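You operate a simulated robot arm through the tools that you are given. There is no shell and no other tool. Be economical: measure what you need, move in short steps, check, and stop when the job is done.

The job below is to be done with a simulated robot arm. You get a single attempt, and the scene is never put back.

JOB
Pump 4 strokes of lotion into the travel pot, stand it in the wash case and lid it.
Fine: move the pump over by the strip switch.

Only the result counts: the job must be done as asked and must still hold three seconds after the hand-in. Knocking over, shifting, dropping, spilling or breaking anything else fails it. A push-on lid holds only when it is set on centred and level and pressed home; a screw cap is set on level and turned clockwise until tight.

ROBOT AND FRAMES
A 7-joint arm with a two-finger parallel gripper, fixed in place. Base frame: the origin is at the foot of the arm, x ahead of it, y to its left, z up; the work surface is at about z = 0. Units: mm, degrees, N and s.
With the tool pointing down near the work surface it reaches from about 220 to 580 mm from the base axis. Its first joint turns from -66.0 to 66.0 degrees. Payload 2.5 kg.
The TCP is the grasp point between the finger pads, 23 mm short of the fingertips. In the tool frame z runs along the fingers and y along their closing line. Largest opening 94 mm; finger width 38, thickness 10; the body of the gripper, 54 by 96 mm, starts 39 mm behind the TCP.
Orientation is that of the tool frame in the base frame, as a unit quaternion [w, x, y, z]. With the fingers straight down and closing along the base's y, the tool's x points along the base's -x, its y along +y and its z along -z.

CONTROLS
- The arm moves only by the tool drive_tool. Its arguments are lists of equal length, an entry for each row: "travel": the shift along the tool's x, y, z in mm, a list of three; "dr": the turn, a rotation vector about the tool's x, y, z in degrees, a list of three; "claw": the opening, from 0 (shut) to 1 (fully open). In form: {"travel": [[tx, ty, tz], ...], "dr": [[rx, ry, rz], ...], "claw": [claw, ...]}. A call has 1 to 8 rows; each row is the pose to reach, as a shift and turn from the pose commanded when the call began, along the tool's axes at that moment. A row lasts 0.2 s, in which the tool goes at most 50 mm and 8.6 degrees; a call with a longer step from one row to the next is refused whole, and so is a gripper value outside its range. Where a pose cannot be reached the arm comes as near as it can. A force on the tool above 40 N (or 10 N above the force at the start of the call, whichever is more), or a blocked arm, ends the call early, and 0.2 s more pass. The fingers move at their own pace (about 108 mm/s each) and stop on an object; they squeeze with about 35 N. The grip force told is the motor's: it shows also when the fingers shut on nothing. Time passes only in rows, and 0.2 s behind the last, so rows that repeat a pose let the fingers close. The reply holds the time, the measured pose of the TCP, the force on the tool along the base axes, the opening and the grip force, in the units named above and with some noise.
- Cameras (640 x 400 px; columns grow to the right, rows downward): "scene" is fixed at [86.5, -396.5, 551.5]; the picture's right is [0.99, -0.16, 0.00], its down [-0.10, -0.59, -0.80] and it looks along [0.13, 0.79, -0.60] (base axes); focal length 214 px, centre (320, 200). "wrist" rides on the gripper at [-39, 0, -44] in the tool frame; the picture's right is [0.00, -1.00, 0.00], its down [0.97, 0.00, -0.24] and it looks along [0.24, 0.00, 0.97] (tool axes); focal length 218 px, centre (320, 200).
- get_image(camera): a new picture of that camera. The clock stands still meanwhile.
- probe_pixels(camera, pixels): for up to 12 pixels [column, row] of the newest picture of that camera ("zoom" is the newest enlarged one), the place [x, y, z] in the base frame of the surface seen there, good to about 3 mm, but the place of the scene camera against the robot may be out by one fixed shift of up to 12 mm in any direction. The clock stands still meanwhile.
- zoom(camera, box): a new picture of the part [left, top, right, bottom] of that camera's present view, enlarged. The clock stands still meanwhile.
- finish_job(): hands the job in; it is judged then, once.

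Keep the steps short. Do not move on a guess: measure, check each grasp and each placing, and mend mistakes. In all there are 80 turns and 46 pictures (those below and enlarged ones count). Leave the gripper open and the arm clear of the work at the hand-in unless told otherwise, and finish with a single line.

The tools are called after "Request:" by a JSON object that holds its "api" and its "payload". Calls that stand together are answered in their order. drive_tool: Moves the arm, as the interface text tells. Its arguments: {"type":"object","properties":{"travel":{"type":"array","items":{"type":"array","items":{"type":"number"}}},"dr":{"type":"array","items":{"type":"array","items":{"type":"number"}}},"claw":{"type":"array","items":{"type":"number"}}},"required":["travel","dr","claw"]} The other tools are called the same way: get_image (camera) takes a picture; probe_pixels (camera, pixels) gives the place of the surface under pixels of a picture; zoom (camera, box) takes an enlarged picture of a part of a camera's view; finish_job () hands the job in.

At the start:

```text
time: 0.0
ee_pos: [307.4, 130.8, 435.7]
tool_rot: [0.0, 0.001, 1.0, -0.001]
wrist_force: [0.4, -0.4, -0.2]
grip_width: 94.2
grip_force: 0.1
```

scene: 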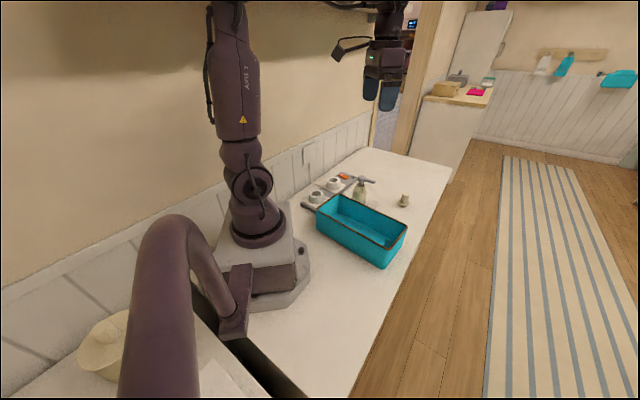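
wrist: 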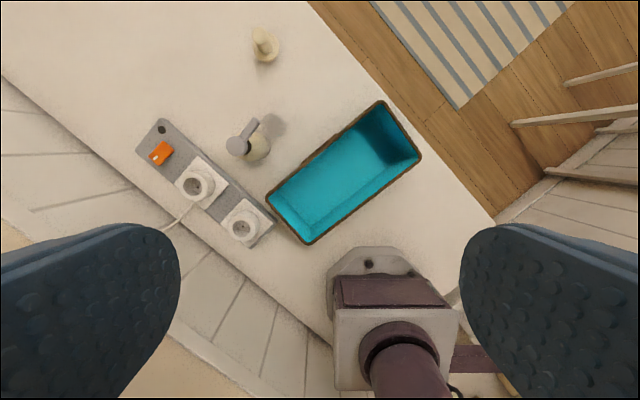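

I see the teal case, the pump near the switch strip and a small beige item at wrist (263,45). I'll zoom in on these for detail.

Request:
{"api": "zoom", "payload": {"camera": "wrist", "box": [120, 10, 440, 260]}}

Request:
{"api": "zoom", "payload": {"camera": "scene", "box": [290, 150, 450, 280]}}

Request:
{"api": "probe_pixels", "payload": {"camera": "wrist", "pixels": [[262, 35], [262, 50], [265, 58], [253, 125], [235, 147], [258, 150], [160, 153], [199, 182], [242, 228], [385, 103], [310, 243], [340, 180]]}}

```text
1.60 times, centred on (280, 135) of wrist
```

zoom: 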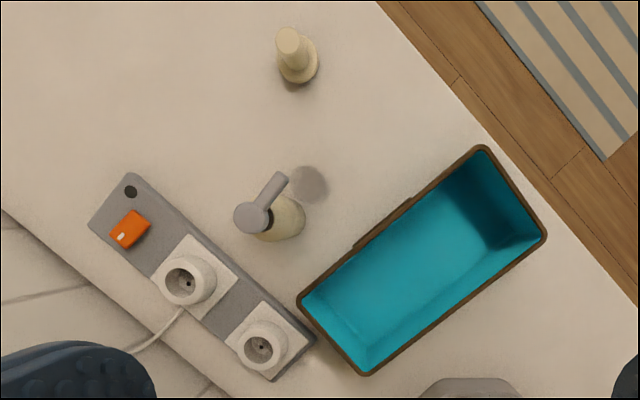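

```text
3.08 times, centred on (370, 215) of scene
```

zoom: 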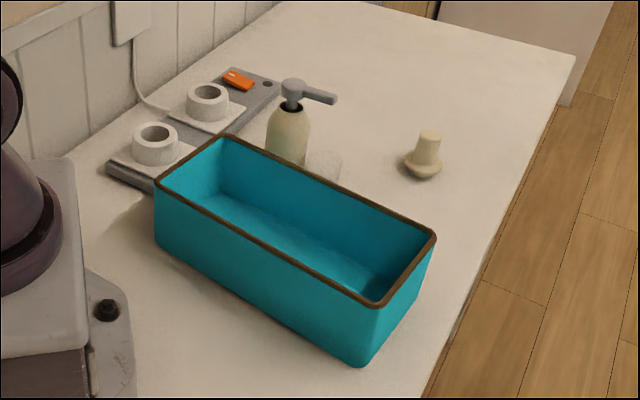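

```text
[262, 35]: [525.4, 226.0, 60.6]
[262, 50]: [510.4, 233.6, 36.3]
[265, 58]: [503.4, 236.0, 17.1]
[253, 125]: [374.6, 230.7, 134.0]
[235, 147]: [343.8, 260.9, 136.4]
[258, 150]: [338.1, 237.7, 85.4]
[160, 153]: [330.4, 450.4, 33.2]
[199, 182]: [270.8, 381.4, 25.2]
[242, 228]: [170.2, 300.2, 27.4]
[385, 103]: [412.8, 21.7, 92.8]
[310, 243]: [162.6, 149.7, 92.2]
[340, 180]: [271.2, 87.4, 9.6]
```

A clear pot seems to stand beneath the spout near wrist (274,124), and the beige knobbed piece is probably its lid. I'll move up high nearer the pump for a better look, well clear of it (pump top is about z 136).

Request:
{"api": "drive_tool", "payload": {"travel": [[-19, 20, 33], [-38, 40, 66], [-57, 60, 99], [-76, 80, 132], [-93, 99, 160]], "dr": [[0, 0, 0], [0, 0, 0], [0, 0, 0], [0, 0, 0], [0, 0, 0]], "claw": [1, 1, 1, 1, 1]}}

Request:
{"api": "get_image", "payload": {"camera": "wrist"}}

```text
time: 1.2
ee_pos: [400.8, 230.9, 274.8]
tool_rot: [0.0, 0.0, 1.0, 0.0]
wrist_force: [0.4, 0.1, 0.3]
grip_width: 93.7
grip_force: 0.1
```

```text
41 pictures are left
```

wrist: 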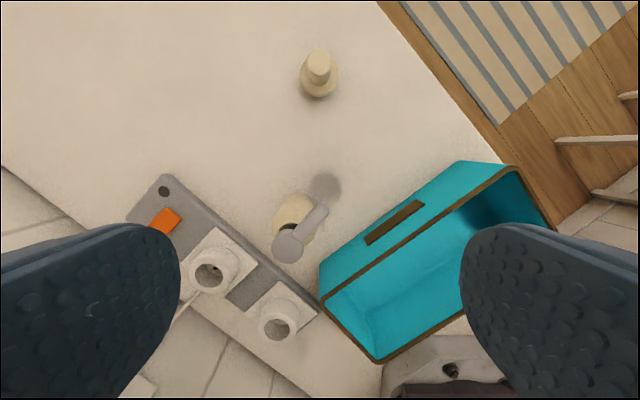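

The faint grey disk at (325,186) may be the clear pot. I'll zoom on it and the knobbed piece, and probe both.

Request:
{"api": "zoom", "payload": {"camera": "wrist", "box": [240, 150, 400, 270]}}

Request:
{"api": "probe_pixels", "payload": {"camera": "wrist", "pixels": [[325, 186], [313, 178], [339, 188], [328, 175], [318, 215], [287, 247], [283, 207], [318, 65], [319, 90], [303, 78], [338, 78], [335, 110]]}}

Request:
{"api": "zoom", "payload": {"camera": "wrist", "box": [280, 35, 360, 110]}}

```text
3.33 times, centred on (320, 210) of wrist
```

zoom: 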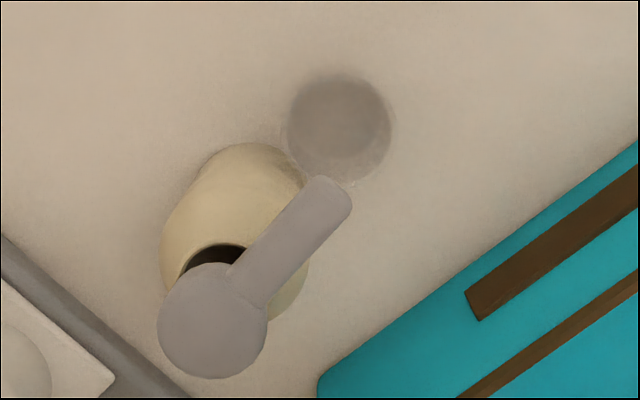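

```text
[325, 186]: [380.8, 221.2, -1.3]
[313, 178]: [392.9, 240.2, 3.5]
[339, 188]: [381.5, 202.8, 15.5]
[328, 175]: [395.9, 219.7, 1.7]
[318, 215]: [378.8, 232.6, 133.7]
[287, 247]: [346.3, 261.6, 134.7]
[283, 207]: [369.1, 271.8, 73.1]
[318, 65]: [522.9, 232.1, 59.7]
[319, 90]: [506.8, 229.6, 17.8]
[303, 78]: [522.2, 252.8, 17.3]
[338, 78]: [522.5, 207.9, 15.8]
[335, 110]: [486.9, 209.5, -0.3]
```

```text
5.33 times, centred on (320, 72) of wrist
```

zoom: 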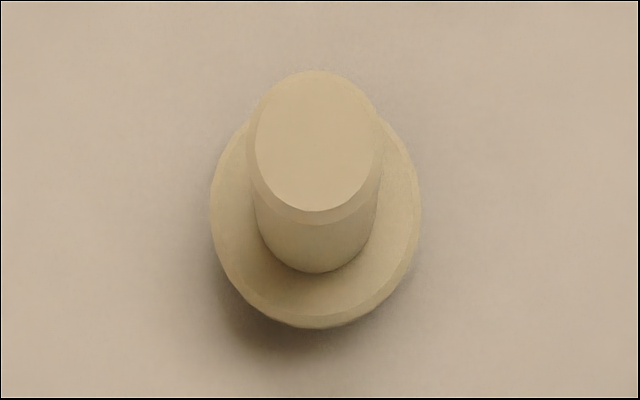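

The knob piece (axis about 521,230; flange ~46 wide, 60 tall) is the lid. The pot is a clear disk near (385,221) below the spout end. I need to verify pot size and spout alignment, so I'll zoom from the scene camera and probe.

Request:
{"api": "zoom", "payload": {"camera": "scene", "box": [340, 165, 420, 215]}}

```text
8.00 times, centred on (380, 190) of scene
```

zoom: 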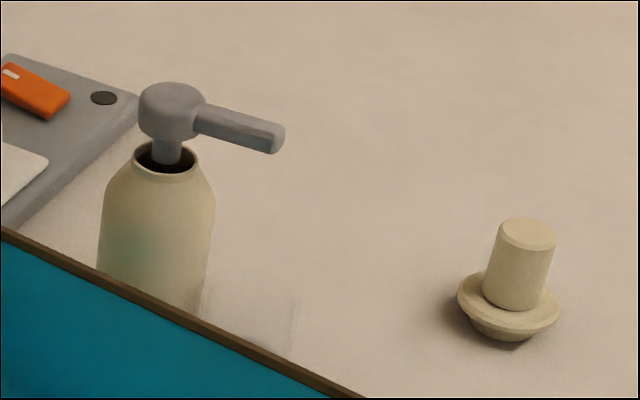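

Request:
{"api": "probe_pixels", "payload": {"camera": "zoom", "pixels": [[172, 92], [235, 115], [270, 130], [275, 140], [250, 290], [250, 310], [208, 285], [297, 300], [250, 280], [525, 235], [510, 318], [500, 335]]}}

```text
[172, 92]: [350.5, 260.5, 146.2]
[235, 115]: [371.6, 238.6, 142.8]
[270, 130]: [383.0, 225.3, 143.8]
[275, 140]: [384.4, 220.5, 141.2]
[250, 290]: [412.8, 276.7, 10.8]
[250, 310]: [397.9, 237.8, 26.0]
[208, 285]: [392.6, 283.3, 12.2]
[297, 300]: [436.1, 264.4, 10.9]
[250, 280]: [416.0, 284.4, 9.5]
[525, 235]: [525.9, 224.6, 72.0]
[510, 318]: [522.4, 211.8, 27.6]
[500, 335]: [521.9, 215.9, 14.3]
```

The spout end (~385,225) looks above the pot. To be sure, I'll go for an oblique view from the far side: TCP to about (463,221,121), tilted 34°, clear of lid and pump.

Request:
{"api": "drive_tool", "payload": {"travel": [[-30, -3, 20], [-55, -6, 60], [-62, -8, 105], [-62, -10, 150]], "dr": [[0, 8.5, 0], [0, 17, 0], [0, 25.5, 0], [0, 34, 0]], "claw": [1, 1, 1, 1]}}

Request:
{"api": "get_image", "payload": {"camera": "wrist"}}

```text
time: 2.2
ee_pos: [462.1, 219.8, 125.8]
tool_rot: [-0.293, 0.0, 0.956, 0.0]
wrist_force: [0.4, 0.7, -0.6]
grip_width: 94.3
grip_force: 0.0
```

```text
37 pictures are left
```

wrist: 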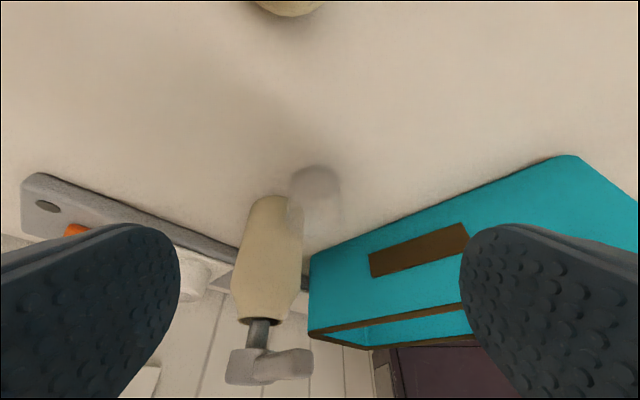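

Request:
{"api": "zoom", "payload": {"camera": "wrist", "box": [260, 150, 370, 250]}}

Request:
{"api": "probe_pixels", "payload": {"camera": "wrist", "pixels": [[316, 178], [315, 195], [316, 215], [330, 200], [305, 365], [311, 365], [250, 370], [268, 250], [300, 220], [237, 270], [320, 167], [270, 200]]}}

```text
4.00 times, centred on (315, 200) of wrist
```

zoom: 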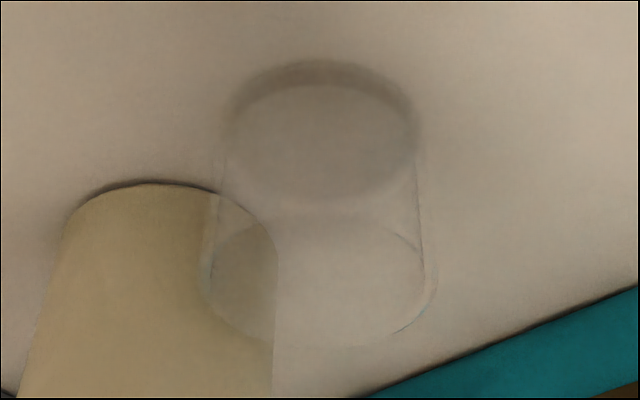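

```text
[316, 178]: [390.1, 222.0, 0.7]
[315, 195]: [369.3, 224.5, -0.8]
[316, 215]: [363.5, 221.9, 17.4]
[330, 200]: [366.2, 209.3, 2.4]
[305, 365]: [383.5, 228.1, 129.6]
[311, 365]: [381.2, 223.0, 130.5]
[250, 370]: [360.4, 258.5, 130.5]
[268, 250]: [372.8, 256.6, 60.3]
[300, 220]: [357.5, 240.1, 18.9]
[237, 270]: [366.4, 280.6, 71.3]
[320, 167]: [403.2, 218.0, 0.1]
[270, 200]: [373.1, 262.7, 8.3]
```

The pot is a clear cup: base centre ≈ (384,222), rim ≈ z 40, ~45 across. The spout end (~383,226,130) is right over it. Next I'll go up and over the pump head (347,261), upright and with the fingers shut.

Request:
{"api": "drive_tool", "payload": {"travel": [[25, 0, -37], [50, 0, -75], [89, 14, -61], [118, 28, -35], [143, 41, -6], [143, 41, -6]], "dr": [[0, -8.5, 0], [0, -17, 0], [0, -25.5, 0], [0, -34, 0], [0, -34, 0], [0, -34, 0]], "claw": [1, 1, 0.5, 0, 0, 0]}}

Request:
{"api": "get_image", "payload": {"camera": "wrist"}}

```text
time: 3.6
ee_pos: [347.2, 262.4, 210.4]
tool_rot: [0.001, 0.0, 1.0, 0.0]
wrist_force: [0.7, -0.2, 0.1]
grip_width: 0.2
grip_force: 35.1
```

```text
35 pictures are left
```

wrist: 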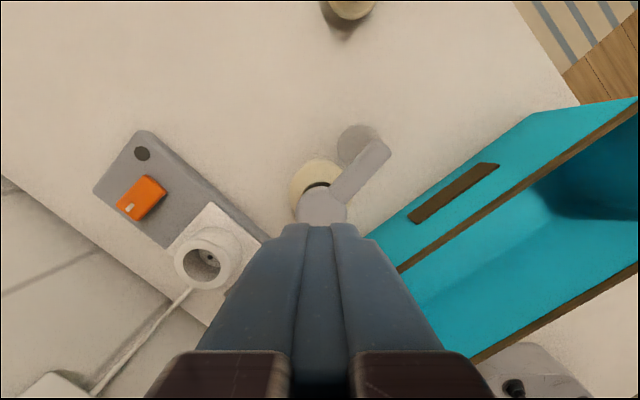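

I'm over the pump head. Here I'll probe the strip and head for the later placing.

Request:
{"api": "probe_pixels", "payload": {"camera": "wrist", "pixels": [[320, 207], [305, 207], [340, 205], [380, 150], [145, 133], [95, 190], [141, 200], [142, 153], [205, 192], [262, 238], [155, 115], [215, 170]]}}

```text
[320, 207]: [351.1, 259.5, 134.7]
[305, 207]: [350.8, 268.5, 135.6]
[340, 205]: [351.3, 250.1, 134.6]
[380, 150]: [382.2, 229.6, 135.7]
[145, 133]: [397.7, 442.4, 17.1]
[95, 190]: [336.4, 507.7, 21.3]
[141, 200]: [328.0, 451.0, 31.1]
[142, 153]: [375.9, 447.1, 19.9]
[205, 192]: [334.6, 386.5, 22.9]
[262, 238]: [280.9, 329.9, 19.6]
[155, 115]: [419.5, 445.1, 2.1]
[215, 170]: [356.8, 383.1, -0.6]
```

Head centre ≈ (347,260), top z ≈ 135. I'll lower until the tips are just above it (TCP z ≈ 163), then gently press.

Request:
{"api": "drive_tool", "payload": {"travel": [[0, -2, 30], [0, -2, 46], [0, -2, 50], [0, -2, 53], [0, -2, 56]], "dr": [[0, 0, 0], [0, 0, 0], [0, 0, 0], [0, 0, 0], [0, 0, 0]], "claw": [0, 0, 0, 0, 0]}}

```text
time: 4.8
ee_pos: [347.3, 258.7, 155.4]
tool_rot: [0.001, 0.0, 1.0, 0.001]
wrist_force: [-0.5, 0.9, 2.3]
grip_width: 0.0
grip_force: 34.7
```

The force reads 2.3 N, so I'm at contact. I'll press on in 2 mm steps and watch the force.

Request:
{"api": "drive_tool", "payload": {"travel": [[0, 0, 2], [0, 0, 4], [0, 0, 6]], "dr": [[0, 0, 0], [0, 0, 0], [0, 0, 0]], "claw": [0, 0, 0]}}

```text
time: 5.6
ee_pos: [349.5, 259.8, 148.9]
tool_rot: [0.001, 0.0, 1.0, 0.0]
wrist_force: [-1.3, -0.1, 3.7]
grip_width: 0.3
grip_force: 34.9
```

Request:
{"api": "drive_tool", "payload": {"travel": [[0, 0, 2], [0, 0, 4], [0, 0, 6], [0, 0, 8]], "dr": [[0, 0, 0], [0, 0, 0], [0, 0, 0], [0, 0, 0]], "claw": [0, 0, 0, 0]}}

Request:
{"api": "get_image", "payload": {"camera": "wrist"}}

```text
time: 6.6
ee_pos: [349.2, 258.8, 142.5]
tool_rot: [0.001, 0.0, 1.0, 0.0]
wrist_force: [-5.2, -2.3, 27.5]
grip_width: 0.0
grip_force: 35.1
```

```text
34 pictures are left
```

wrist: 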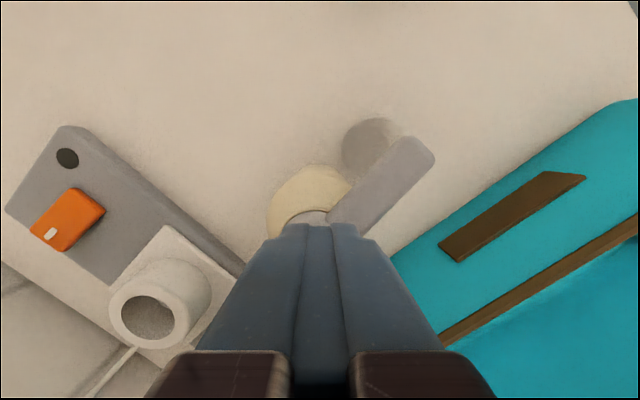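

27.5 N at z 142.5: the pump has bottomed (~14 mm stroke). I'll let it up fully and look for lotion in the pot.

Request:
{"api": "drive_tool", "payload": {"travel": [[0, 0, -4], [0, 0, -9], [0, 0, -14], [0, 0, -20], [0, 0, -22]], "dr": [[0, 0, 0], [0, 0, 0], [0, 0, 0], [0, 0, 0], [0, 0, 0]], "claw": [0, 0, 0, 0, 0]}}

Request:
{"api": "zoom", "payload": {"camera": "wrist", "box": [280, 90, 440, 230]}}

Request:
{"api": "zoom", "payload": {"camera": "scene", "box": [340, 165, 420, 215]}}

```text
time: 7.8
ee_pos: [347.8, 259.2, 163.1]
tool_rot: [0.0, 0.0, 1.0, 0.001]
wrist_force: [0.5, 0.4, -0.5]
grip_width: 0.0
grip_force: 35.2
```

```text
2.86 times, centred on (360, 160) of wrist
```

zoom: 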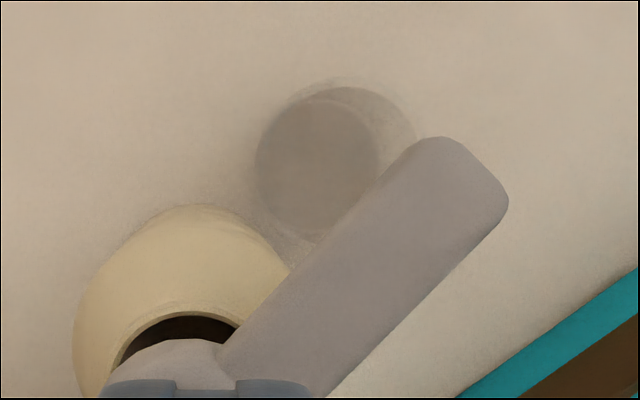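

```text
8.00 times, centred on (380, 190) of scene
```

zoom: 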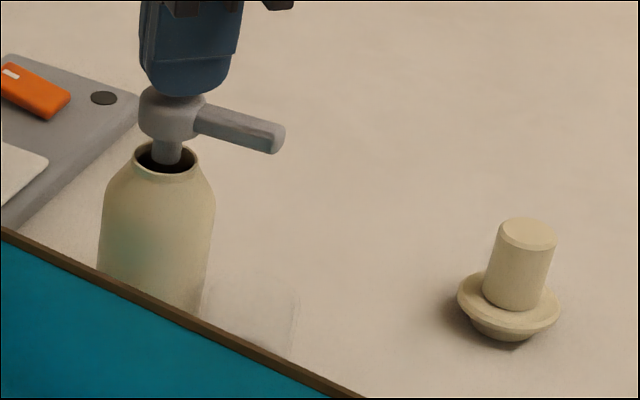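

The pump hasn't shifted and the pot view is partly blocked. I'll shift aside briefly for an unobstructed look into the pot.

Request:
{"api": "drive_tool", "payload": {"travel": [[0, 0, -40], [-35, -20, -50], [-75, -40, -50]], "dr": [[0, 0, 0], [0, 0, 0], [0, 0, 0]], "claw": [0, 0, 0]}}

Request:
{"api": "zoom", "payload": {"camera": "wrist", "box": [240, 120, 400, 230]}}

```text
time: 8.6
ee_pos: [424.5, 217.9, 212.6]
tool_rot: [-0.001, 0.001, 1.0, -0.001]
wrist_force: [0.0, -0.4, 0.1]
grip_width: 0.0
grip_force: 35.2
```

```text
3.64 times, centred on (320, 175) of wrist
```

zoom: 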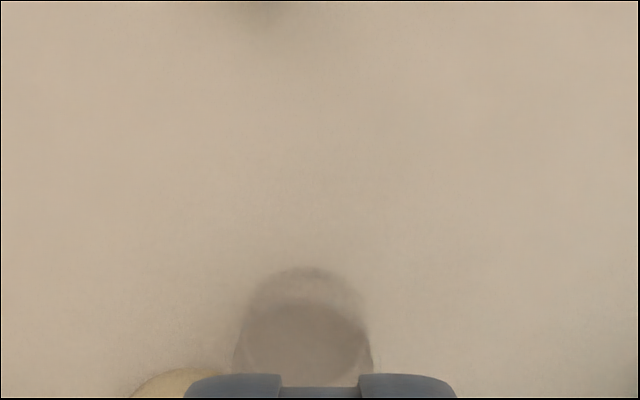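

Request:
{"api": "drive_tool", "payload": {"travel": [[-20, 0, 0], [-35, 0, 0], [-35, 0, 0]], "dr": [[0, 8, 0], [0, 15, 0], [0, 15, 0]], "claw": [1, 1, 1]}}

Request:
{"api": "zoom", "payload": {"camera": "wrist", "box": [260, 130, 380, 230]}}

```text
time: 9.4
ee_pos: [457.8, 217.6, 212.8]
tool_rot: [-0.131, 0.0, 0.991, 0.001]
wrist_force: [0.3, -0.3, 0.9]
grip_width: 94.3
grip_force: 0.1
```

```text
4.00 times, centred on (320, 180) of wrist
```

zoom: 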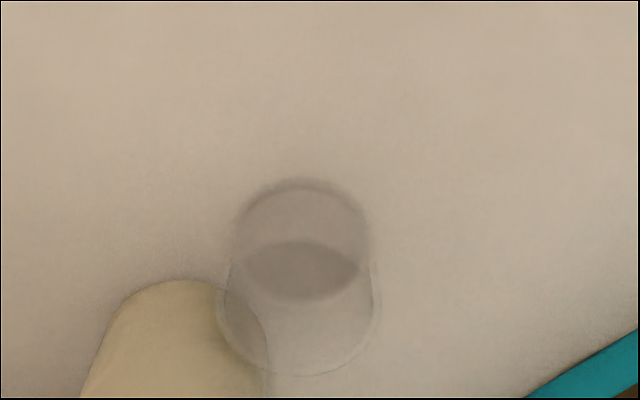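

No distinct lotion surface is visible. Let me probe the pot's bottom for a level.

Request:
{"api": "probe_pixels", "payload": {"camera": "zoom", "pixels": [[300, 210], [270, 210], [330, 215], [300, 270], [280, 265], [320, 265], [300, 320], [300, 285]]}}

Request:
{"api": "zoom", "payload": {"camera": "wrist", "box": [240, 180, 400, 400]}}

```text
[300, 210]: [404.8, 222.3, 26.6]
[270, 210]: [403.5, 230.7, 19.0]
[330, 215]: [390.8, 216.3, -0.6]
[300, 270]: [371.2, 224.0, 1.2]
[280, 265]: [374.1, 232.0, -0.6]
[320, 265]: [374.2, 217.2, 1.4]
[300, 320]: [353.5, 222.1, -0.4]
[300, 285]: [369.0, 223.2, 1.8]
```

```text
1.82 times, centred on (320, 290) of wrist
```

zoom: 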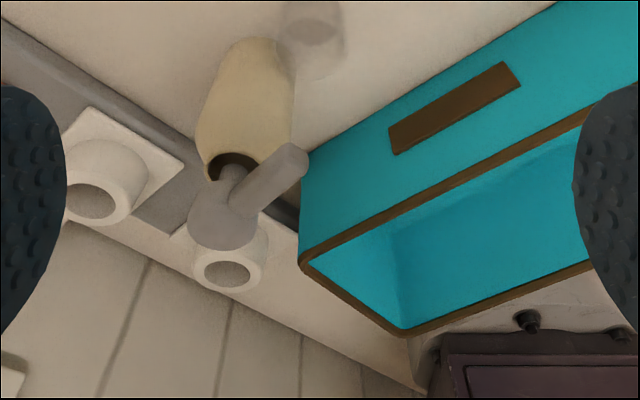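

No lotion level can be seen in the clear pot, but the pump clearly reached its stop and returned. I'll return over the head, shut the fingers, and do the second stroke.

Request:
{"api": "drive_tool", "payload": {"travel": [[35, 14, 9.5], [70, 28, 19], [106, 41, 28.5], [106, 41, 28.5], [106, 41, 28.5]], "dr": [[0, -7.5, 0], [0, -15, 0], [0, -15, 0], [0, -15, 0], [0, -15, 0]], "claw": [0, 0, 0, 0, 0]}}

```text
time: 10.6
ee_pos: [350.1, 259.6, 214.7]
tool_rot: [0.001, 0.0, 1.0, 0.0]
wrist_force: [-0.7, -0.3, -0.6]
grip_width: 0.2
grip_force: 34.7
```

Over the head again. Stroke two: down to the stop (same depth as before), then back up, in one call.

Request:
{"api": "drive_tool", "payload": {"travel": [[0, 0, 40], [0, 0, 54], [0, 0, 60], [0, 0, 66], [0, 0, 70], [0, 0, 72]], "dr": [[0, 0, 0], [0, 0, 0], [0, 0, 0], [0, 0, 0], [0, 0, 0], [0, 0, 0]], "claw": [0, 0, 0, 0, 0, 0]}}

Request:
{"api": "zoom", "payload": {"camera": "scene", "box": [345, 165, 405, 210]}}

```text
time: 12.0
ee_pos: [349.3, 261.5, 143.6]
tool_rot: [0.002, 0.001, 1.0, 0.001]
wrist_force: [2.5, -1.8, 21.1]
grip_width: 0.0
grip_force: 34.7
```

```text
8.89 times, centred on (375, 188) of scene
```

zoom: 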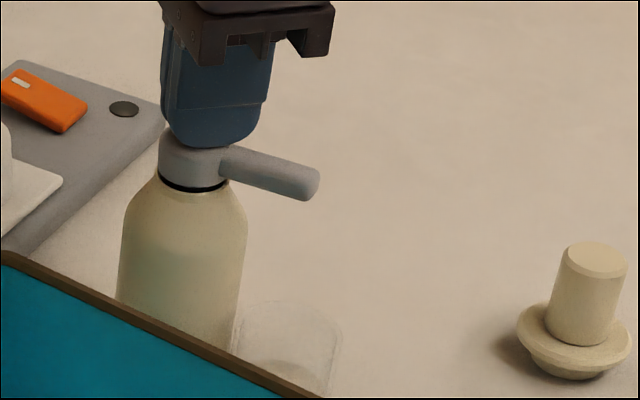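

The head sits right on the neck: a full stroke, and something paler seems to show in the pot's bottom. I'll release fully, then do stroke three.

Request:
{"api": "drive_tool", "payload": {"travel": [[0, 0, -8], [0, 0, -16], [0, 0, -22], [0, 0, -22]], "dr": [[0, 0, 0], [0, 0, 0], [0, 0, 0], [0, 0, 0]], "claw": [0, 0, 0, 0]}}

Request:
{"api": "zoom", "payload": {"camera": "scene", "box": [345, 165, 405, 210]}}

```text
time: 13.0
ee_pos: [348.3, 259.6, 162.1]
tool_rot: [-0.001, 0.0, 1.0, -0.001]
wrist_force: [-0.3, -0.7, -0.5]
grip_width: 0.0
grip_force: 35.0
```

```text
8.89 times, centred on (375, 188) of scene
```

zoom: 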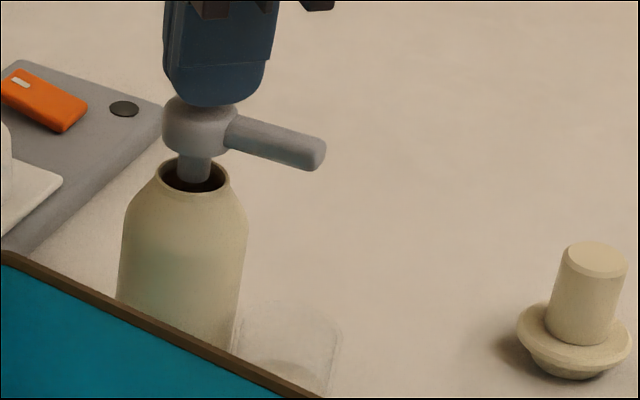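

The head is fully back up. Stroke three: press and release.

Request:
{"api": "drive_tool", "payload": {"travel": [[0, 0, 6], [0, 0, 12], [0, 0, 18], [0, 0, 22], [0, 0, 22], [0, 0, 14], [0, 0, 6], [0, 0, 0]], "dr": [[0, 0, 0], [0, 0, 0], [0, 0, 0], [0, 0, 0], [0, 0, 0], [0, 0, 0], [0, 0, 0], [0, 0, 0]], "claw": [0, 0, 0, 0, 0, 0, 0, 0]}}

Request:
{"api": "zoom", "payload": {"camera": "scene", "box": [345, 165, 405, 210]}}

```text
time: 14.8
ee_pos: [348.5, 258.9, 163.1]
tool_rot: [0.0, 0.0, 1.0, -0.001]
wrist_force: [-0.9, -0.1, 0.4]
grip_width: 0.0
grip_force: 35.0
```

```text
8.89 times, centred on (375, 188) of scene
```

zoom: 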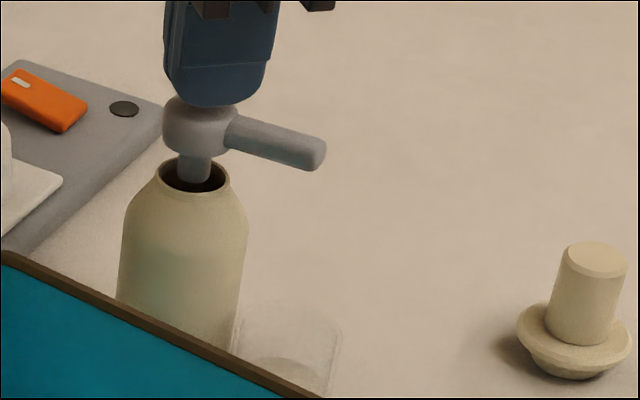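

A faint level line inside the pot has risen (zoom row ~365 → ~356). I'll zoom tighter on it to gauge increments before the last stroke.

Request:
{"api": "zoom", "payload": {"camera": "scene", "box": [363, 195, 387, 210]}}

```text
16.00 times, centred on (375, 202) of scene
```

zoom: 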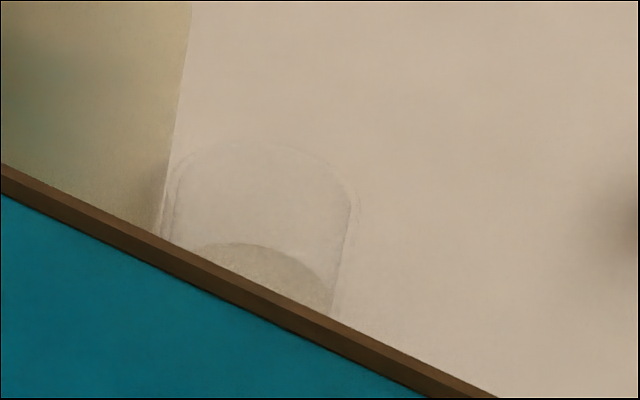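

The lotion surface shows clearly (top at row 243, roughly 10 mm deep). Stroke four, press and release, then the same zoom.

Request:
{"api": "drive_tool", "payload": {"travel": [[0, 0, 6], [0, 0, 12], [0, 0, 18], [0, 0, 22], [0, 0, 22], [0, 0, 14], [0, 0, 6], [0, 0, 0]], "dr": [[0, 0, 0], [0, 0, 0], [0, 0, 0], [0, 0, 0], [0, 0, 0], [0, 0, 0], [0, 0, 0], [0, 0, 0]], "claw": [0, 0, 0, 0, 0, 0, 0, 0]}}

Request:
{"api": "zoom", "payload": {"camera": "scene", "box": [363, 195, 387, 210]}}

```text
time: 16.6
ee_pos: [348.8, 259.9, 163.4]
tool_rot: [-0.001, 0.0, 1.0, 0.0]
wrist_force: [-0.3, 0.0, 1.1]
grip_width: 0.0
grip_force: 35.1
```

```text
16.00 times, centred on (375, 202) of scene
```

zoom: 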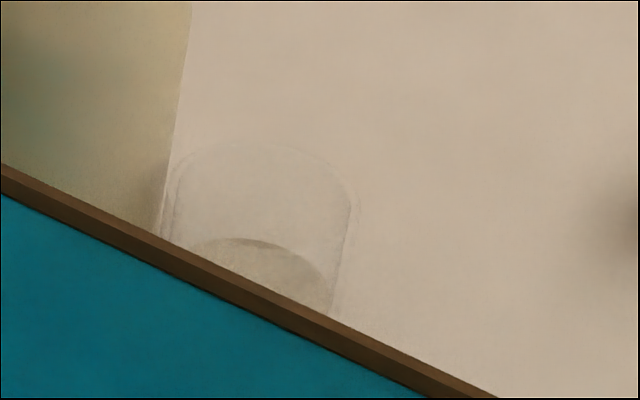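

The level rose a little (row 243 → 238), less than I'd expect. I'll go back to the oblique viewpoint, which also lets time pass, and check the fill properly.

Request:
{"api": "drive_tool", "payload": {"travel": [[0, 0, -40], [-35, -12, -50], [-75, -26, -50], [-110, -38, -30], [-115, -38, 0], [-115, -38, 38], [-115, -38, 38]], "dr": [[0, 0, 0], [0, 0, 0], [0, 8.5, 0], [0, 17, 0], [0, 25.5, 0], [0, 34, 0], [0, 34, 0]], "claw": [0, 0, 0, 1, 1, 1, 1]}}

Request:
{"api": "zoom", "payload": {"camera": "wrist", "box": [260, 150, 370, 250]}}

Request:
{"api": "zoom", "payload": {"camera": "scene", "box": [363, 195, 387, 210]}}

```text
time: 18.2
ee_pos: [462.2, 221.8, 125.9]
tool_rot: [-0.294, 0.0, 0.956, 0.0]
wrist_force: [0.0, -0.3, 0.1]
grip_width: 93.9
grip_force: 0.1
```

```text
4.00 times, centred on (315, 200) of wrist
```

zoom: 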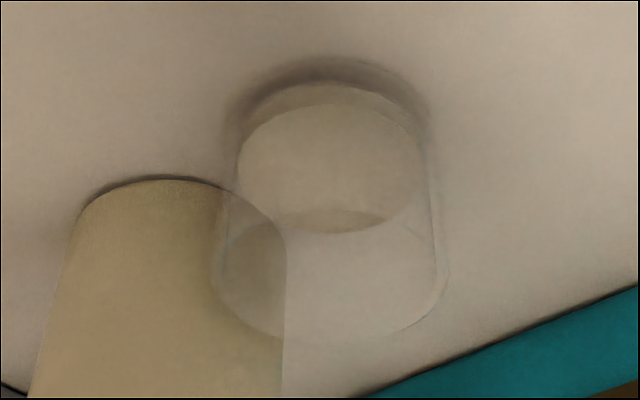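

```text
16.00 times, centred on (375, 202) of scene
```

zoom: 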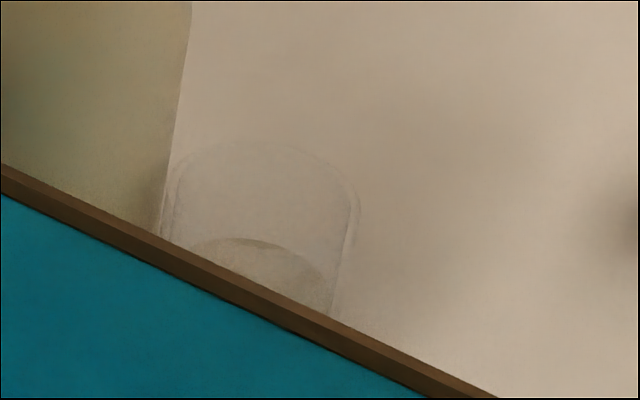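

From the wrist, the lotion surface sits ~6.5 mm above the pot floor. The last stroke added ~1.5 mm, so four strokes are in. Next I'll move the pump beside the strip switch, which clears the pot as well. I'll hold it by the head with the closing line square to the spout. First I'll go back above it with the fingers open.

Request:
{"api": "drive_tool", "payload": {"travel": [[25, 0, -37], [50, 0, -75], [89, 14, -61], [118, 28, -35], [143, 38, -6], [143, 38, -6]], "dr": [[0, -8.5, 0], [0, -17, 0], [0, -25.5, 0], [0, -34, 0], [0, -34, 0], [0, -34, 0]], "claw": [1, 1, 1, 1, 1, 1]}}

Request:
{"api": "drive_tool", "payload": {"travel": [[0, 0, 0], [0, 0, 0], [0, 0, 0], [0, 0, 0], [0, 0, 0], [0, 0, 0]], "dr": [[0, 0, 8], [0, 0, 16], [0, 0, 24], [0, 0, 32], [0, 0, 40], [0, 0, 43]], "claw": [1, 1, 1, 1, 1, 1]}}

Request:
{"api": "get_image", "payload": {"camera": "wrist"}}

```text
time: 19.6
ee_pos: [349.3, 258.4, 210.7]
tool_rot: [0.001, 0.001, 1.0, 0.0]
wrist_force: [-0.6, 0.1, 0.3]
grip_width: 94.0
grip_force: 0.2
```

```text
time: 21.0
ee_pos: [347.6, 260.7, 210.9]
tool_rot: [0.0, 0.367, 0.93, 0.0]
wrist_force: [-0.6, -0.3, -0.7]
grip_width: 94.1
grip_force: 0.0
```

```text
21 pictures are left
```

wrist: 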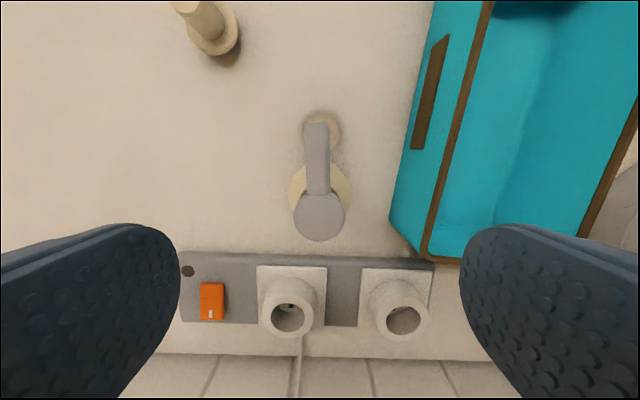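

The spout lies straight along the picture's column 318, so alignment is good. I'll probe the head and the target zone beside the switch (212,300).

Request:
{"api": "probe_pixels", "payload": {"camera": "wrist", "pixels": [[319, 217], [297, 217], [343, 217], [319, 238], [212, 300], [212, 252], [212, 225], [185, 252], [250, 255], [330, 200], [344, 195], [292, 190]]}}

```text
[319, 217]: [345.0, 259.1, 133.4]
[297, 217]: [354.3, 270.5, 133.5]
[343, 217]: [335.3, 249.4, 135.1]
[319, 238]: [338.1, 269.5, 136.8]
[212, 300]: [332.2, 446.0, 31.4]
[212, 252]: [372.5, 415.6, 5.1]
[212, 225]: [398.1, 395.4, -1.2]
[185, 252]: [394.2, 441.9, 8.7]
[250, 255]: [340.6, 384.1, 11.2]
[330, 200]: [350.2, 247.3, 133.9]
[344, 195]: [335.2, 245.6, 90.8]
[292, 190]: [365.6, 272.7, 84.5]
```

Head centre ≈ (345.5,259.5), 30 across. I'll lower around it to TCP z ≈ 135 (tips z 112, over the shoulder) and close.

Request:
{"api": "drive_tool", "payload": {"travel": [[0, 0, 35], [0, 0, 65], [0, 0, 76], [0, 0, 76], [0, 0, 76], [0, 0, 76]], "dr": [[0, 0, 0], [0, 0, 0], [0, 0, 0], [0, 0, 0], [0, 0, 0], [0, 0, 0]], "claw": [1, 1, 1, 0.6, 0.25, 0.1]}}

```text
time: 22.4
ee_pos: [347.1, 261.1, 132.7]
tool_rot: [0.0, 0.366, 0.931, 0.001]
wrist_force: [0.2, -0.1, 0.0]
grip_width: 30.0
grip_force: 35.2
```

Gripped at 30.0 mm width, no side force. I'll lift 12 mm as a test and look.

Request:
{"api": "drive_tool", "payload": {"travel": [[0, 0, -3], [0, 0, -6], [0, 0, -9], [0, 0, -12]], "dr": [[0, 0, 0], [0, 0, 0], [0, 0, 0], [0, 0, 0]], "claw": [0.1, 0.1, 0.1, 0.1]}}

Request:
{"api": "zoom", "payload": {"camera": "scene", "box": [335, 165, 415, 215]}}

```text
time: 23.4
ee_pos: [347.9, 260.2, 144.6]
tool_rot: [0.001, 0.366, 0.93, -0.001]
wrist_force: [0.3, -0.5, -1.6]
grip_width: 30.1
grip_force: 34.7
```

```text
8.00 times, centred on (375, 190) of scene
```

zoom: 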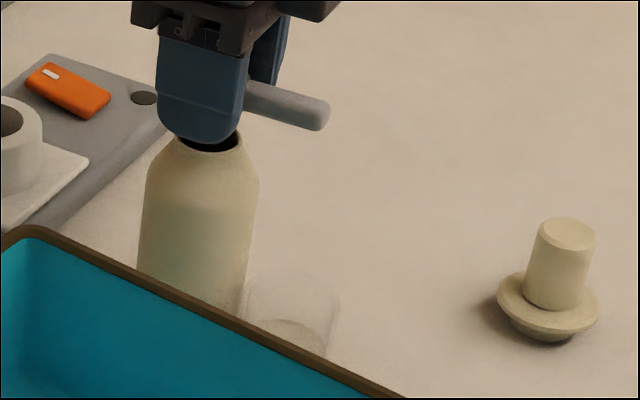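

The bottle's neck rose with the head, so it's lifted (~12 mm). I'll carry it to (396,388) beside the switch in moderate steps.

Request:
{"api": "drive_tool", "payload": {"travel": [[5, 15, -3], [15, 40, -3], [27, 68, -3], [38, 96, -3], [47, 118, -3], [50.5, 128, -3], [50.5, 128, -3]], "dr": [[0, 0, 0], [0, 0, 0], [0, 0, 0], [0, 0, 0], [0, 0, 0], [0, 0, 0], [0, 0, 0]], "claw": [0.1, 0.1, 0.1, 0.1, 0.1, 0.1, 0.1]}}

Request:
{"api": "zoom", "payload": {"camera": "scene", "box": [320, 140, 420, 210]}}

```text
time: 25.0
ee_pos: [398.2, 388.1, 148.7]
tool_rot: [0.0, 0.366, 0.931, 0.001]
wrist_force: [0.1, 0.0, -1.6]
grip_width: 30.1
grip_force: 35.2
```

```text
5.71 times, centred on (370, 175) of scene
```

zoom: 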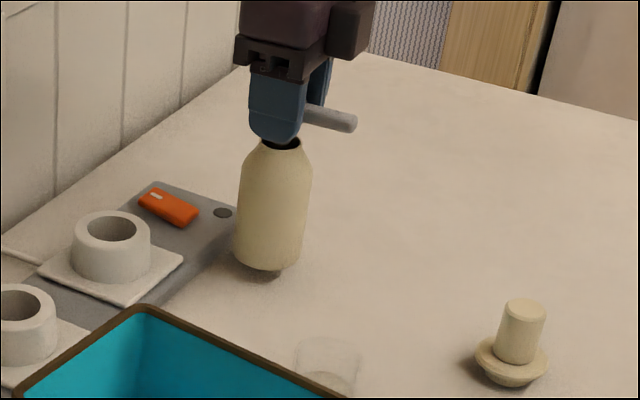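

It's hanging straight beside the strip near the switch, with a gap. I'll lower it by the 15 mm I raised it, slowly, watching the force.

Request:
{"api": "drive_tool", "payload": {"travel": [[0, 0, 5], [0, 0, 10], [0, 0, 12], [0, 0, 13], [0, 0, 14]], "dr": [[0, 0, 0], [0, 0, 0], [0, 0, 0], [0, 0, 0], [0, 0, 0]], "claw": [0.1, 0.1, 0.1, 0.1, 0.1]}}

```text
time: 26.2
ee_pos: [398.6, 387.9, 134.6]
tool_rot: [0.0, 0.367, 0.93, 0.0]
wrist_force: [-0.6, -0.2, -2.4]
grip_width: 30.3
grip_force: 35.0
```

Request:
{"api": "drive_tool", "payload": {"travel": [[0, 0, 0.5], [0, 0, 1], [0, 0, 1]], "dr": [[0, 0, 0], [0, 0, 0], [0, 0, 0]], "claw": [0.1, 0.1, 0.1]}}

```text
time: 27.0
ee_pos: [399.0, 388.2, 134.1]
tool_rot: [0.0, 0.366, 0.931, 0.0]
wrist_force: [-0.4, -1.7, -0.6]
grip_width: 30.3
grip_force: 34.8
```

The weight is now off the tool (-0.6 N), so it's standing. I'll open and go straight up.

Request:
{"api": "drive_tool", "payload": {"travel": [[0, 0, 0], [0, 0, 0], [0, 0, -5], [0, 0, -30], [0, 0, -70]], "dr": [[0, 0, 0], [0, 0, 0], [0, 0, 0], [0, 0, 0], [0, 0, 0]], "claw": [0.5, 0.8, 0.8, 0.8, 0.8]}}

Request:
{"api": "get_image", "payload": {"camera": "wrist"}}

```text
time: 28.2
ee_pos: [398.0, 386.9, 203.2]
tool_rot: [0.001, 0.367, 0.93, 0.001]
wrist_force: [-0.6, 0.4, -0.1]
grip_width: 74.9
grip_force: 0.0
```

```text
18 pictures are left
```

wrist: 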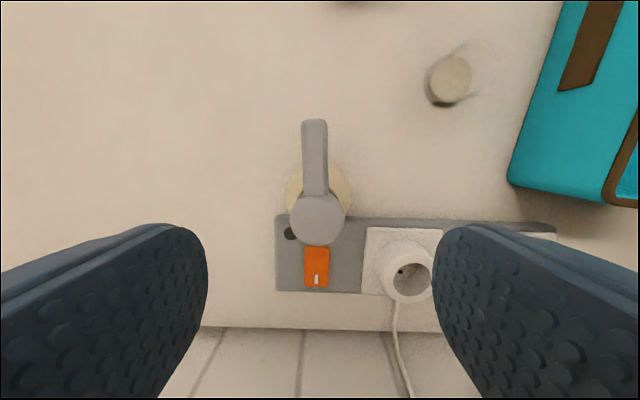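

The pump now stands upright right beside the orange switch, clear of the strip. Next is the pot: from the first picture the case's long axis runs along azimuth −51° with centre ≈ (293,89). I'll move above the pot, turning so the fingers close parallel to that long axis.

Request:
{"api": "drive_tool", "payload": {"travel": [[-13, -16, 0], [-26, -33, 0], [-39, -49, 0], [-52, -65, 0], [-65, -81, 0], [-78, -98, 0], [-91, -114, 0], [-103, -130, 0]], "dr": [[0, 0, -8.5], [0, 0, -17], [0, 0, -25.5], [0, 0, -34], [0, 0, -42.5], [0, 0, -51], [0, 0, -59.5], [0, 0, -68]], "claw": [1, 1, 1, 1, 1, 1, 1, 1]}}

Request:
{"api": "drive_tool", "payload": {"travel": [[0, 0, 0], [0, 0, 0], [0, 0, 0]], "dr": [[0, 0, -7], [0, 0, -14], [0, 0, -14]], "claw": [1, 1, 1]}}

Request:
{"api": "get_image", "payload": {"camera": "wrist"}}

```text
time: 30.0
ee_pos: [381.6, 221.0, 204.0]
tool_rot: [0.0, -0.217, 0.976, 0.0]
wrist_force: [0.2, -0.6, -0.8]
grip_width: 93.9
grip_force: 0.2
```

```text
time: 30.8
ee_pos: [382.7, 223.0, 204.4]
tool_rot: [0.0, -0.334, 0.942, 0.0]
wrist_force: [-0.1, 0.3, -0.4]
grip_width: 93.9
grip_force: 0.0
```

```text
17 pictures are left
```

wrist: 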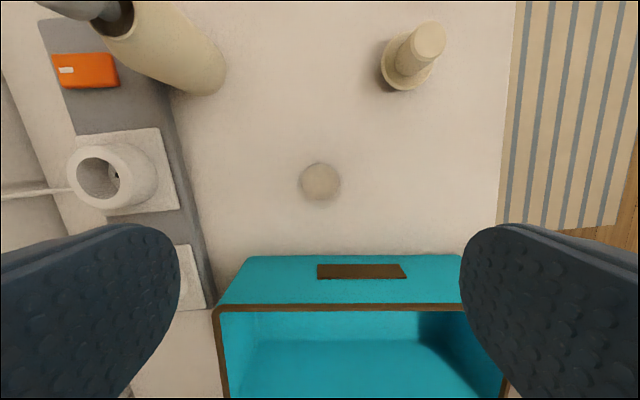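

The pot's disc centre (320,181) lies where the tool axis projects (320,182.6), so I'm over it within ~2 mm. I'll go down with open fingers to TCP z ≈ 37 (pads straddling the pot), then check.

Request:
{"api": "drive_tool", "payload": {"travel": [[-1, 0, 45], [-1.5, 0, 90], [-1.5, 0, 130], [-1.5, 0, 155], [-1.5, 0, 167]], "dr": [[0, 0, 0], [0, 0, 0], [0, 0, 0], [0, 0, 0], [0, 0, 0]], "claw": [1, 1, 1, 1, 1]}}

Request:
{"api": "get_image", "payload": {"camera": "wrist"}}

```text
time: 32.0
ee_pos: [386.4, 223.3, 36.4]
tool_rot: [0.0, -0.334, 0.943, 0.0]
wrist_force: [-0.8, 0.4, 0.2]
grip_width: 93.9
grip_force: 0.0
```

```text
16 pictures are left
```

wrist: 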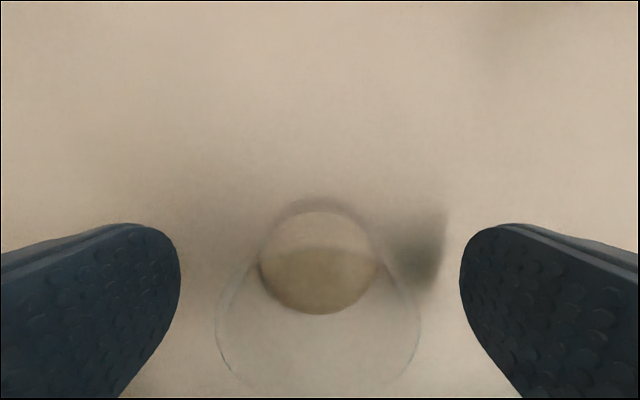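

The rim (cols 215–422) is centred between the pads. I'll close slowly.

Request:
{"api": "drive_tool", "payload": {"travel": [[0, 0, 0], [0, 0, 0], [0, 0, 0], [0, 0, 0], [0, 0, 0]], "dr": [[0, 0, 0], [0, 0, 0], [0, 0, 0], [0, 0, 0], [0, 0, 0]], "claw": [0.7, 0.55, 0.45, 0.4, 0.4]}}

```text
time: 33.2
ee_pos: [386.1, 223.5, 36.2]
tool_rot: [0.0, -0.333, 0.943, -0.001]
wrist_force: [-0.1, -0.4, -0.4]
grip_width: 44.4
grip_force: 35.0
```

Gripped at 44.4 mm with 35 N. I'll lift gently 20 mm and check it hangs level.

Request:
{"api": "drive_tool", "payload": {"travel": [[0, 0, -4], [0, 0, -10], [0, 0, -16], [0, 0, -20]], "dr": [[0, 0, 0], [0, 0, 0], [0, 0, 0], [0, 0, 0]], "claw": [0.4, 0.4, 0.4, 0.4]}}

Request:
{"api": "get_image", "payload": {"camera": "wrist"}}

```text
time: 34.2
ee_pos: [385.9, 224.1, 57.4]
tool_rot: [0.0, -0.333, 0.943, 0.001]
wrist_force: [-0.2, 0.0, -1.3]
grip_width: 44.5
grip_force: 34.5
```

```text
15 pictures are left
```

wrist: 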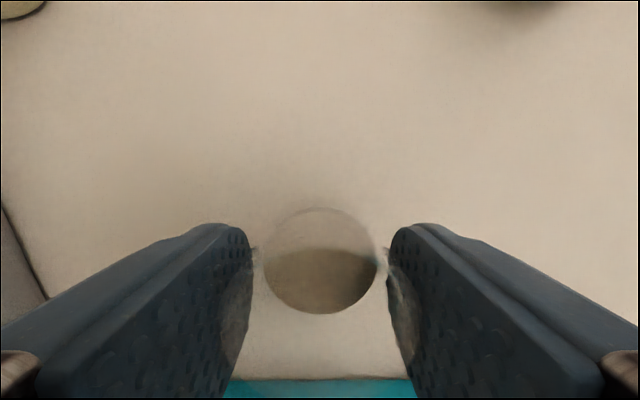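

The pot hangs level and unmoved in the grip. I'll lift to clear the case rim (pot bottom ≈ z 115), then move over the case centre.

Request:
{"api": "drive_tool", "payload": {"travel": [[0, 0, -12], [0, 0, -28], [0, 0, -46], [0, 0, -64], [0, 0, -82], [0, 0, -92], [0, 0, -95]], "dr": [[0, 0, 0], [0, 0, 0], [0, 0, 0], [0, 0, 0], [0, 0, 0], [0, 0, 0], [0, 0, 0]], "claw": [0.4, 0.4, 0.4, 0.4, 0.4, 0.4, 0.4]}}

Request:
{"api": "drive_tool", "payload": {"travel": [[10, -3, 0], [32, -9, 0], [58, -16, 0], [84, -24, 0], [110, -32, 0], [134, -39, 0], [151, -45, 0], [157, -46, 0]], "dr": [[0, 0, 0], [0, 0, 0], [0, 0, 0], [0, 0, 0], [0, 0, 0], [0, 0, 0], [0, 0, 0], [0, 0, 0]], "claw": [0.4, 0.4, 0.4, 0.4, 0.4, 0.4, 0.4, 0.4]}}

Request:
{"api": "get_image", "payload": {"camera": "wrist"}}

Request:
{"api": "zoom", "payload": {"camera": "scene", "box": [290, 150, 450, 280]}}

```text
time: 35.8
ee_pos: [384.5, 223.4, 152.5]
tool_rot: [0.0, -0.333, 0.943, 0.0]
wrist_force: [0.5, 0.0, -0.8]
grip_width: 44.0
grip_force: 35.3
```

```text
time: 37.6
ee_pos: [293.4, 89.0, 150.9]
tool_rot: [-0.001, -0.334, 0.943, 0.0]
wrist_force: [0.3, -0.6, -0.5]
grip_width: 44.2
grip_force: 35.4
```

```text
14 pictures are left
```

wrist: 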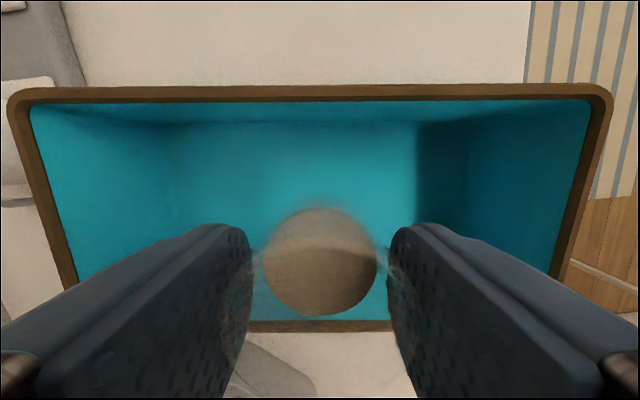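

```text
3.08 times, centred on (370, 215) of scene
```

zoom: 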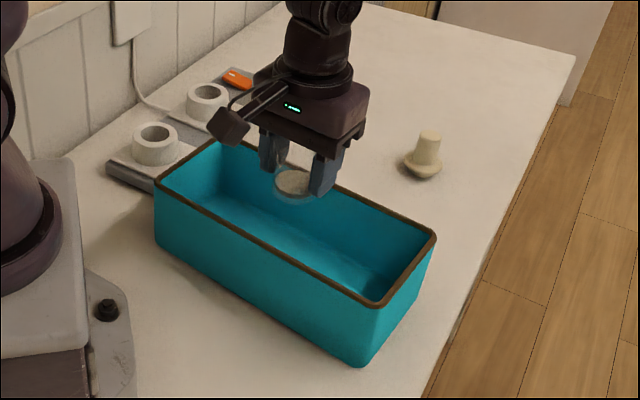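

Probe case rim (near row ~325, far row ~93), ends and floor to find the clearances.

Request:
{"api": "probe_pixels", "payload": {"camera": "wrist", "pixels": [[320, 93], [340, 327], [260, 326], [40, 200], [578, 190], [250, 150], [370, 150], [310, 180], [380, 230], [250, 300], [320, 108], [370, 300]]}}

```text
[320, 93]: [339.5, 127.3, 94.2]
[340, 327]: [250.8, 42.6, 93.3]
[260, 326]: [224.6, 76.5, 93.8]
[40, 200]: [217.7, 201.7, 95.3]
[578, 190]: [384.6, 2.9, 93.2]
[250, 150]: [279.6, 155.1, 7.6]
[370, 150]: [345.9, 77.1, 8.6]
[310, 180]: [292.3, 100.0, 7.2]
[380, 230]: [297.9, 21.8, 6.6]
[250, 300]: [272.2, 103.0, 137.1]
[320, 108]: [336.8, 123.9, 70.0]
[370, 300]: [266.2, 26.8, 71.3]
```

The tool is centred across the case (rim edges at s=222 and 344, tool at 284) and the floor is at z ≈ 7.5. I'll lower the pot until ~6 mm above the floor.

Request:
{"api": "drive_tool", "payload": {"travel": [[0, 0, 10], [0, 0, 28], [0, 0, 48], [0, 0, 68], [0, 0, 86], [0, 0, 97], [0, 0, 101]], "dr": [[0, 0, 0], [0, 0, 0], [0, 0, 0], [0, 0, 0], [0, 0, 0], [0, 0, 0], [0, 0, 0]], "claw": [0.4, 0.4, 0.4, 0.4, 0.4, 0.4, 0.4]}}

Request:
{"api": "drive_tool", "payload": {"travel": [[0, 0, 1], [0, 0, 2], [0, 0, 3], [0, 0, 4]], "dr": [[0, 0, 0], [0, 0, 0], [0, 0, 0], [0, 0, 0]], "claw": [0.4, 0.4, 0.4, 0.4]}}

```text
time: 39.2
ee_pos: [293.9, 89.3, 49.7]
tool_rot: [-0.001, -0.334, 0.943, 0.0]
wrist_force: [1.0, -0.9, -0.9]
grip_width: 44.6
grip_force: 34.6
```

```text
time: 40.2
ee_pos: [291.5, 88.4, 46.8]
tool_rot: [0.0, -0.334, 0.943, -0.001]
wrist_force: [0.8, 0.3, -1.1]
grip_width: 44.2
grip_force: 35.2
```

Still hanging (−1.1 N). I'll continue by single millimetres.

Request:
{"api": "drive_tool", "payload": {"travel": [[0, 0, 0.5], [0, 0, 1], [0, 0, 1.5]], "dr": [[0, 0, 0], [0, 0, 0], [0, 0, 0]], "claw": [0.4, 0.4, 0.4]}}

Request:
{"api": "drive_tool", "payload": {"travel": [[0, 0, 0.5], [0, 0, 1], [0, 0, 1]], "dr": [[0, 0, 0], [0, 0, 0], [0, 0, 0]], "claw": [0.4, 0.4, 0.4]}}

```text
time: 41.0
ee_pos: [292.8, 89.0, 45.7]
tool_rot: [0.0, -0.334, 0.943, 0.0]
wrist_force: [0.2, -0.1, -0.8]
grip_width: 44.1
grip_force: 35.3
```

```text
time: 41.8
ee_pos: [291.8, 89.3, 43.7]
tool_rot: [-0.001, -0.333, 0.943, 0.0]
wrist_force: [-0.4, -1.4, -1.3]
grip_width: 44.2
grip_force: 35.2
```

Request:
{"api": "drive_tool", "payload": {"travel": [[0, 0, 0.5], [0, 0, 1], [0, 0, 1]], "dr": [[0, 0, 0], [0, 0, 0], [0, 0, 0]], "claw": [0.4, 0.4, 0.4]}}

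Request:
{"api": "drive_tool", "payload": {"travel": [[0, 0, 0.5], [0, 0, 1], [0, 0, 1]], "dr": [[0, 0, 0], [0, 0, 0], [0, 0, 0]], "claw": [0.4, 0.4, 0.4]}}

```text
time: 42.6
ee_pos: [293.5, 89.3, 43.4]
tool_rot: [0.0, -0.334, 0.942, 0.0]
wrist_force: [0.2, 0.1, -0.3]
grip_width: 44.2
grip_force: 35.0
```

```text
time: 43.4
ee_pos: [293.7, 89.5, 41.3]
tool_rot: [0.0, -0.334, 0.943, 0.0]
wrist_force: [-0.8, -0.7, 6.2]
grip_width: 44.3
grip_force: 34.8
```

Contact: +6.2 N, the pot is on the case floor. I'll ease up 0.5 mm, open and rise.

Request:
{"api": "drive_tool", "payload": {"travel": [[0, 0, -0.5], [0, 0, -0.5], [0, 0, -0.5], [0, 0, -0.5], [0, 0, -3]], "dr": [[0, 0, 0], [0, 0, 0], [0, 0, 0], [0, 0, 0], [0, 0, 0]], "claw": [0.5, 0.6, 0.8, 0.9, 0.9]}}

Request:
{"api": "drive_tool", "payload": {"travel": [[0, 0, -20], [0, 0, -50], [0, 0, -95], [0, 0, -140]], "dr": [[0, 0, 0], [0, 0, 0], [0, 0, 0], [0, 0, 0]], "claw": [0.9, 0.9, 0.9, 0.9]}}

Request:
{"api": "get_image", "payload": {"camera": "wrist"}}

```text
time: 44.6
ee_pos: [293.0, 89.2, 44.7]
tool_rot: [0.0, -0.334, 0.943, 0.0]
wrist_force: [0.5, -0.3, -0.6]
grip_width: 84.7
grip_force: 0.1
```

```text
time: 45.6
ee_pos: [293.5, 88.5, 184.0]
tool_rot: [-0.001, -0.334, 0.942, 0.0]
wrist_force: [0.3, -0.3, -0.2]
grip_width: 84.3
grip_force: 0.0
```

```text
12 pictures are left
```

wrist: 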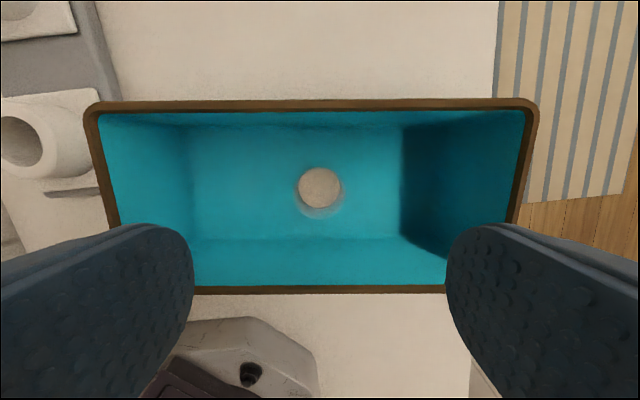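

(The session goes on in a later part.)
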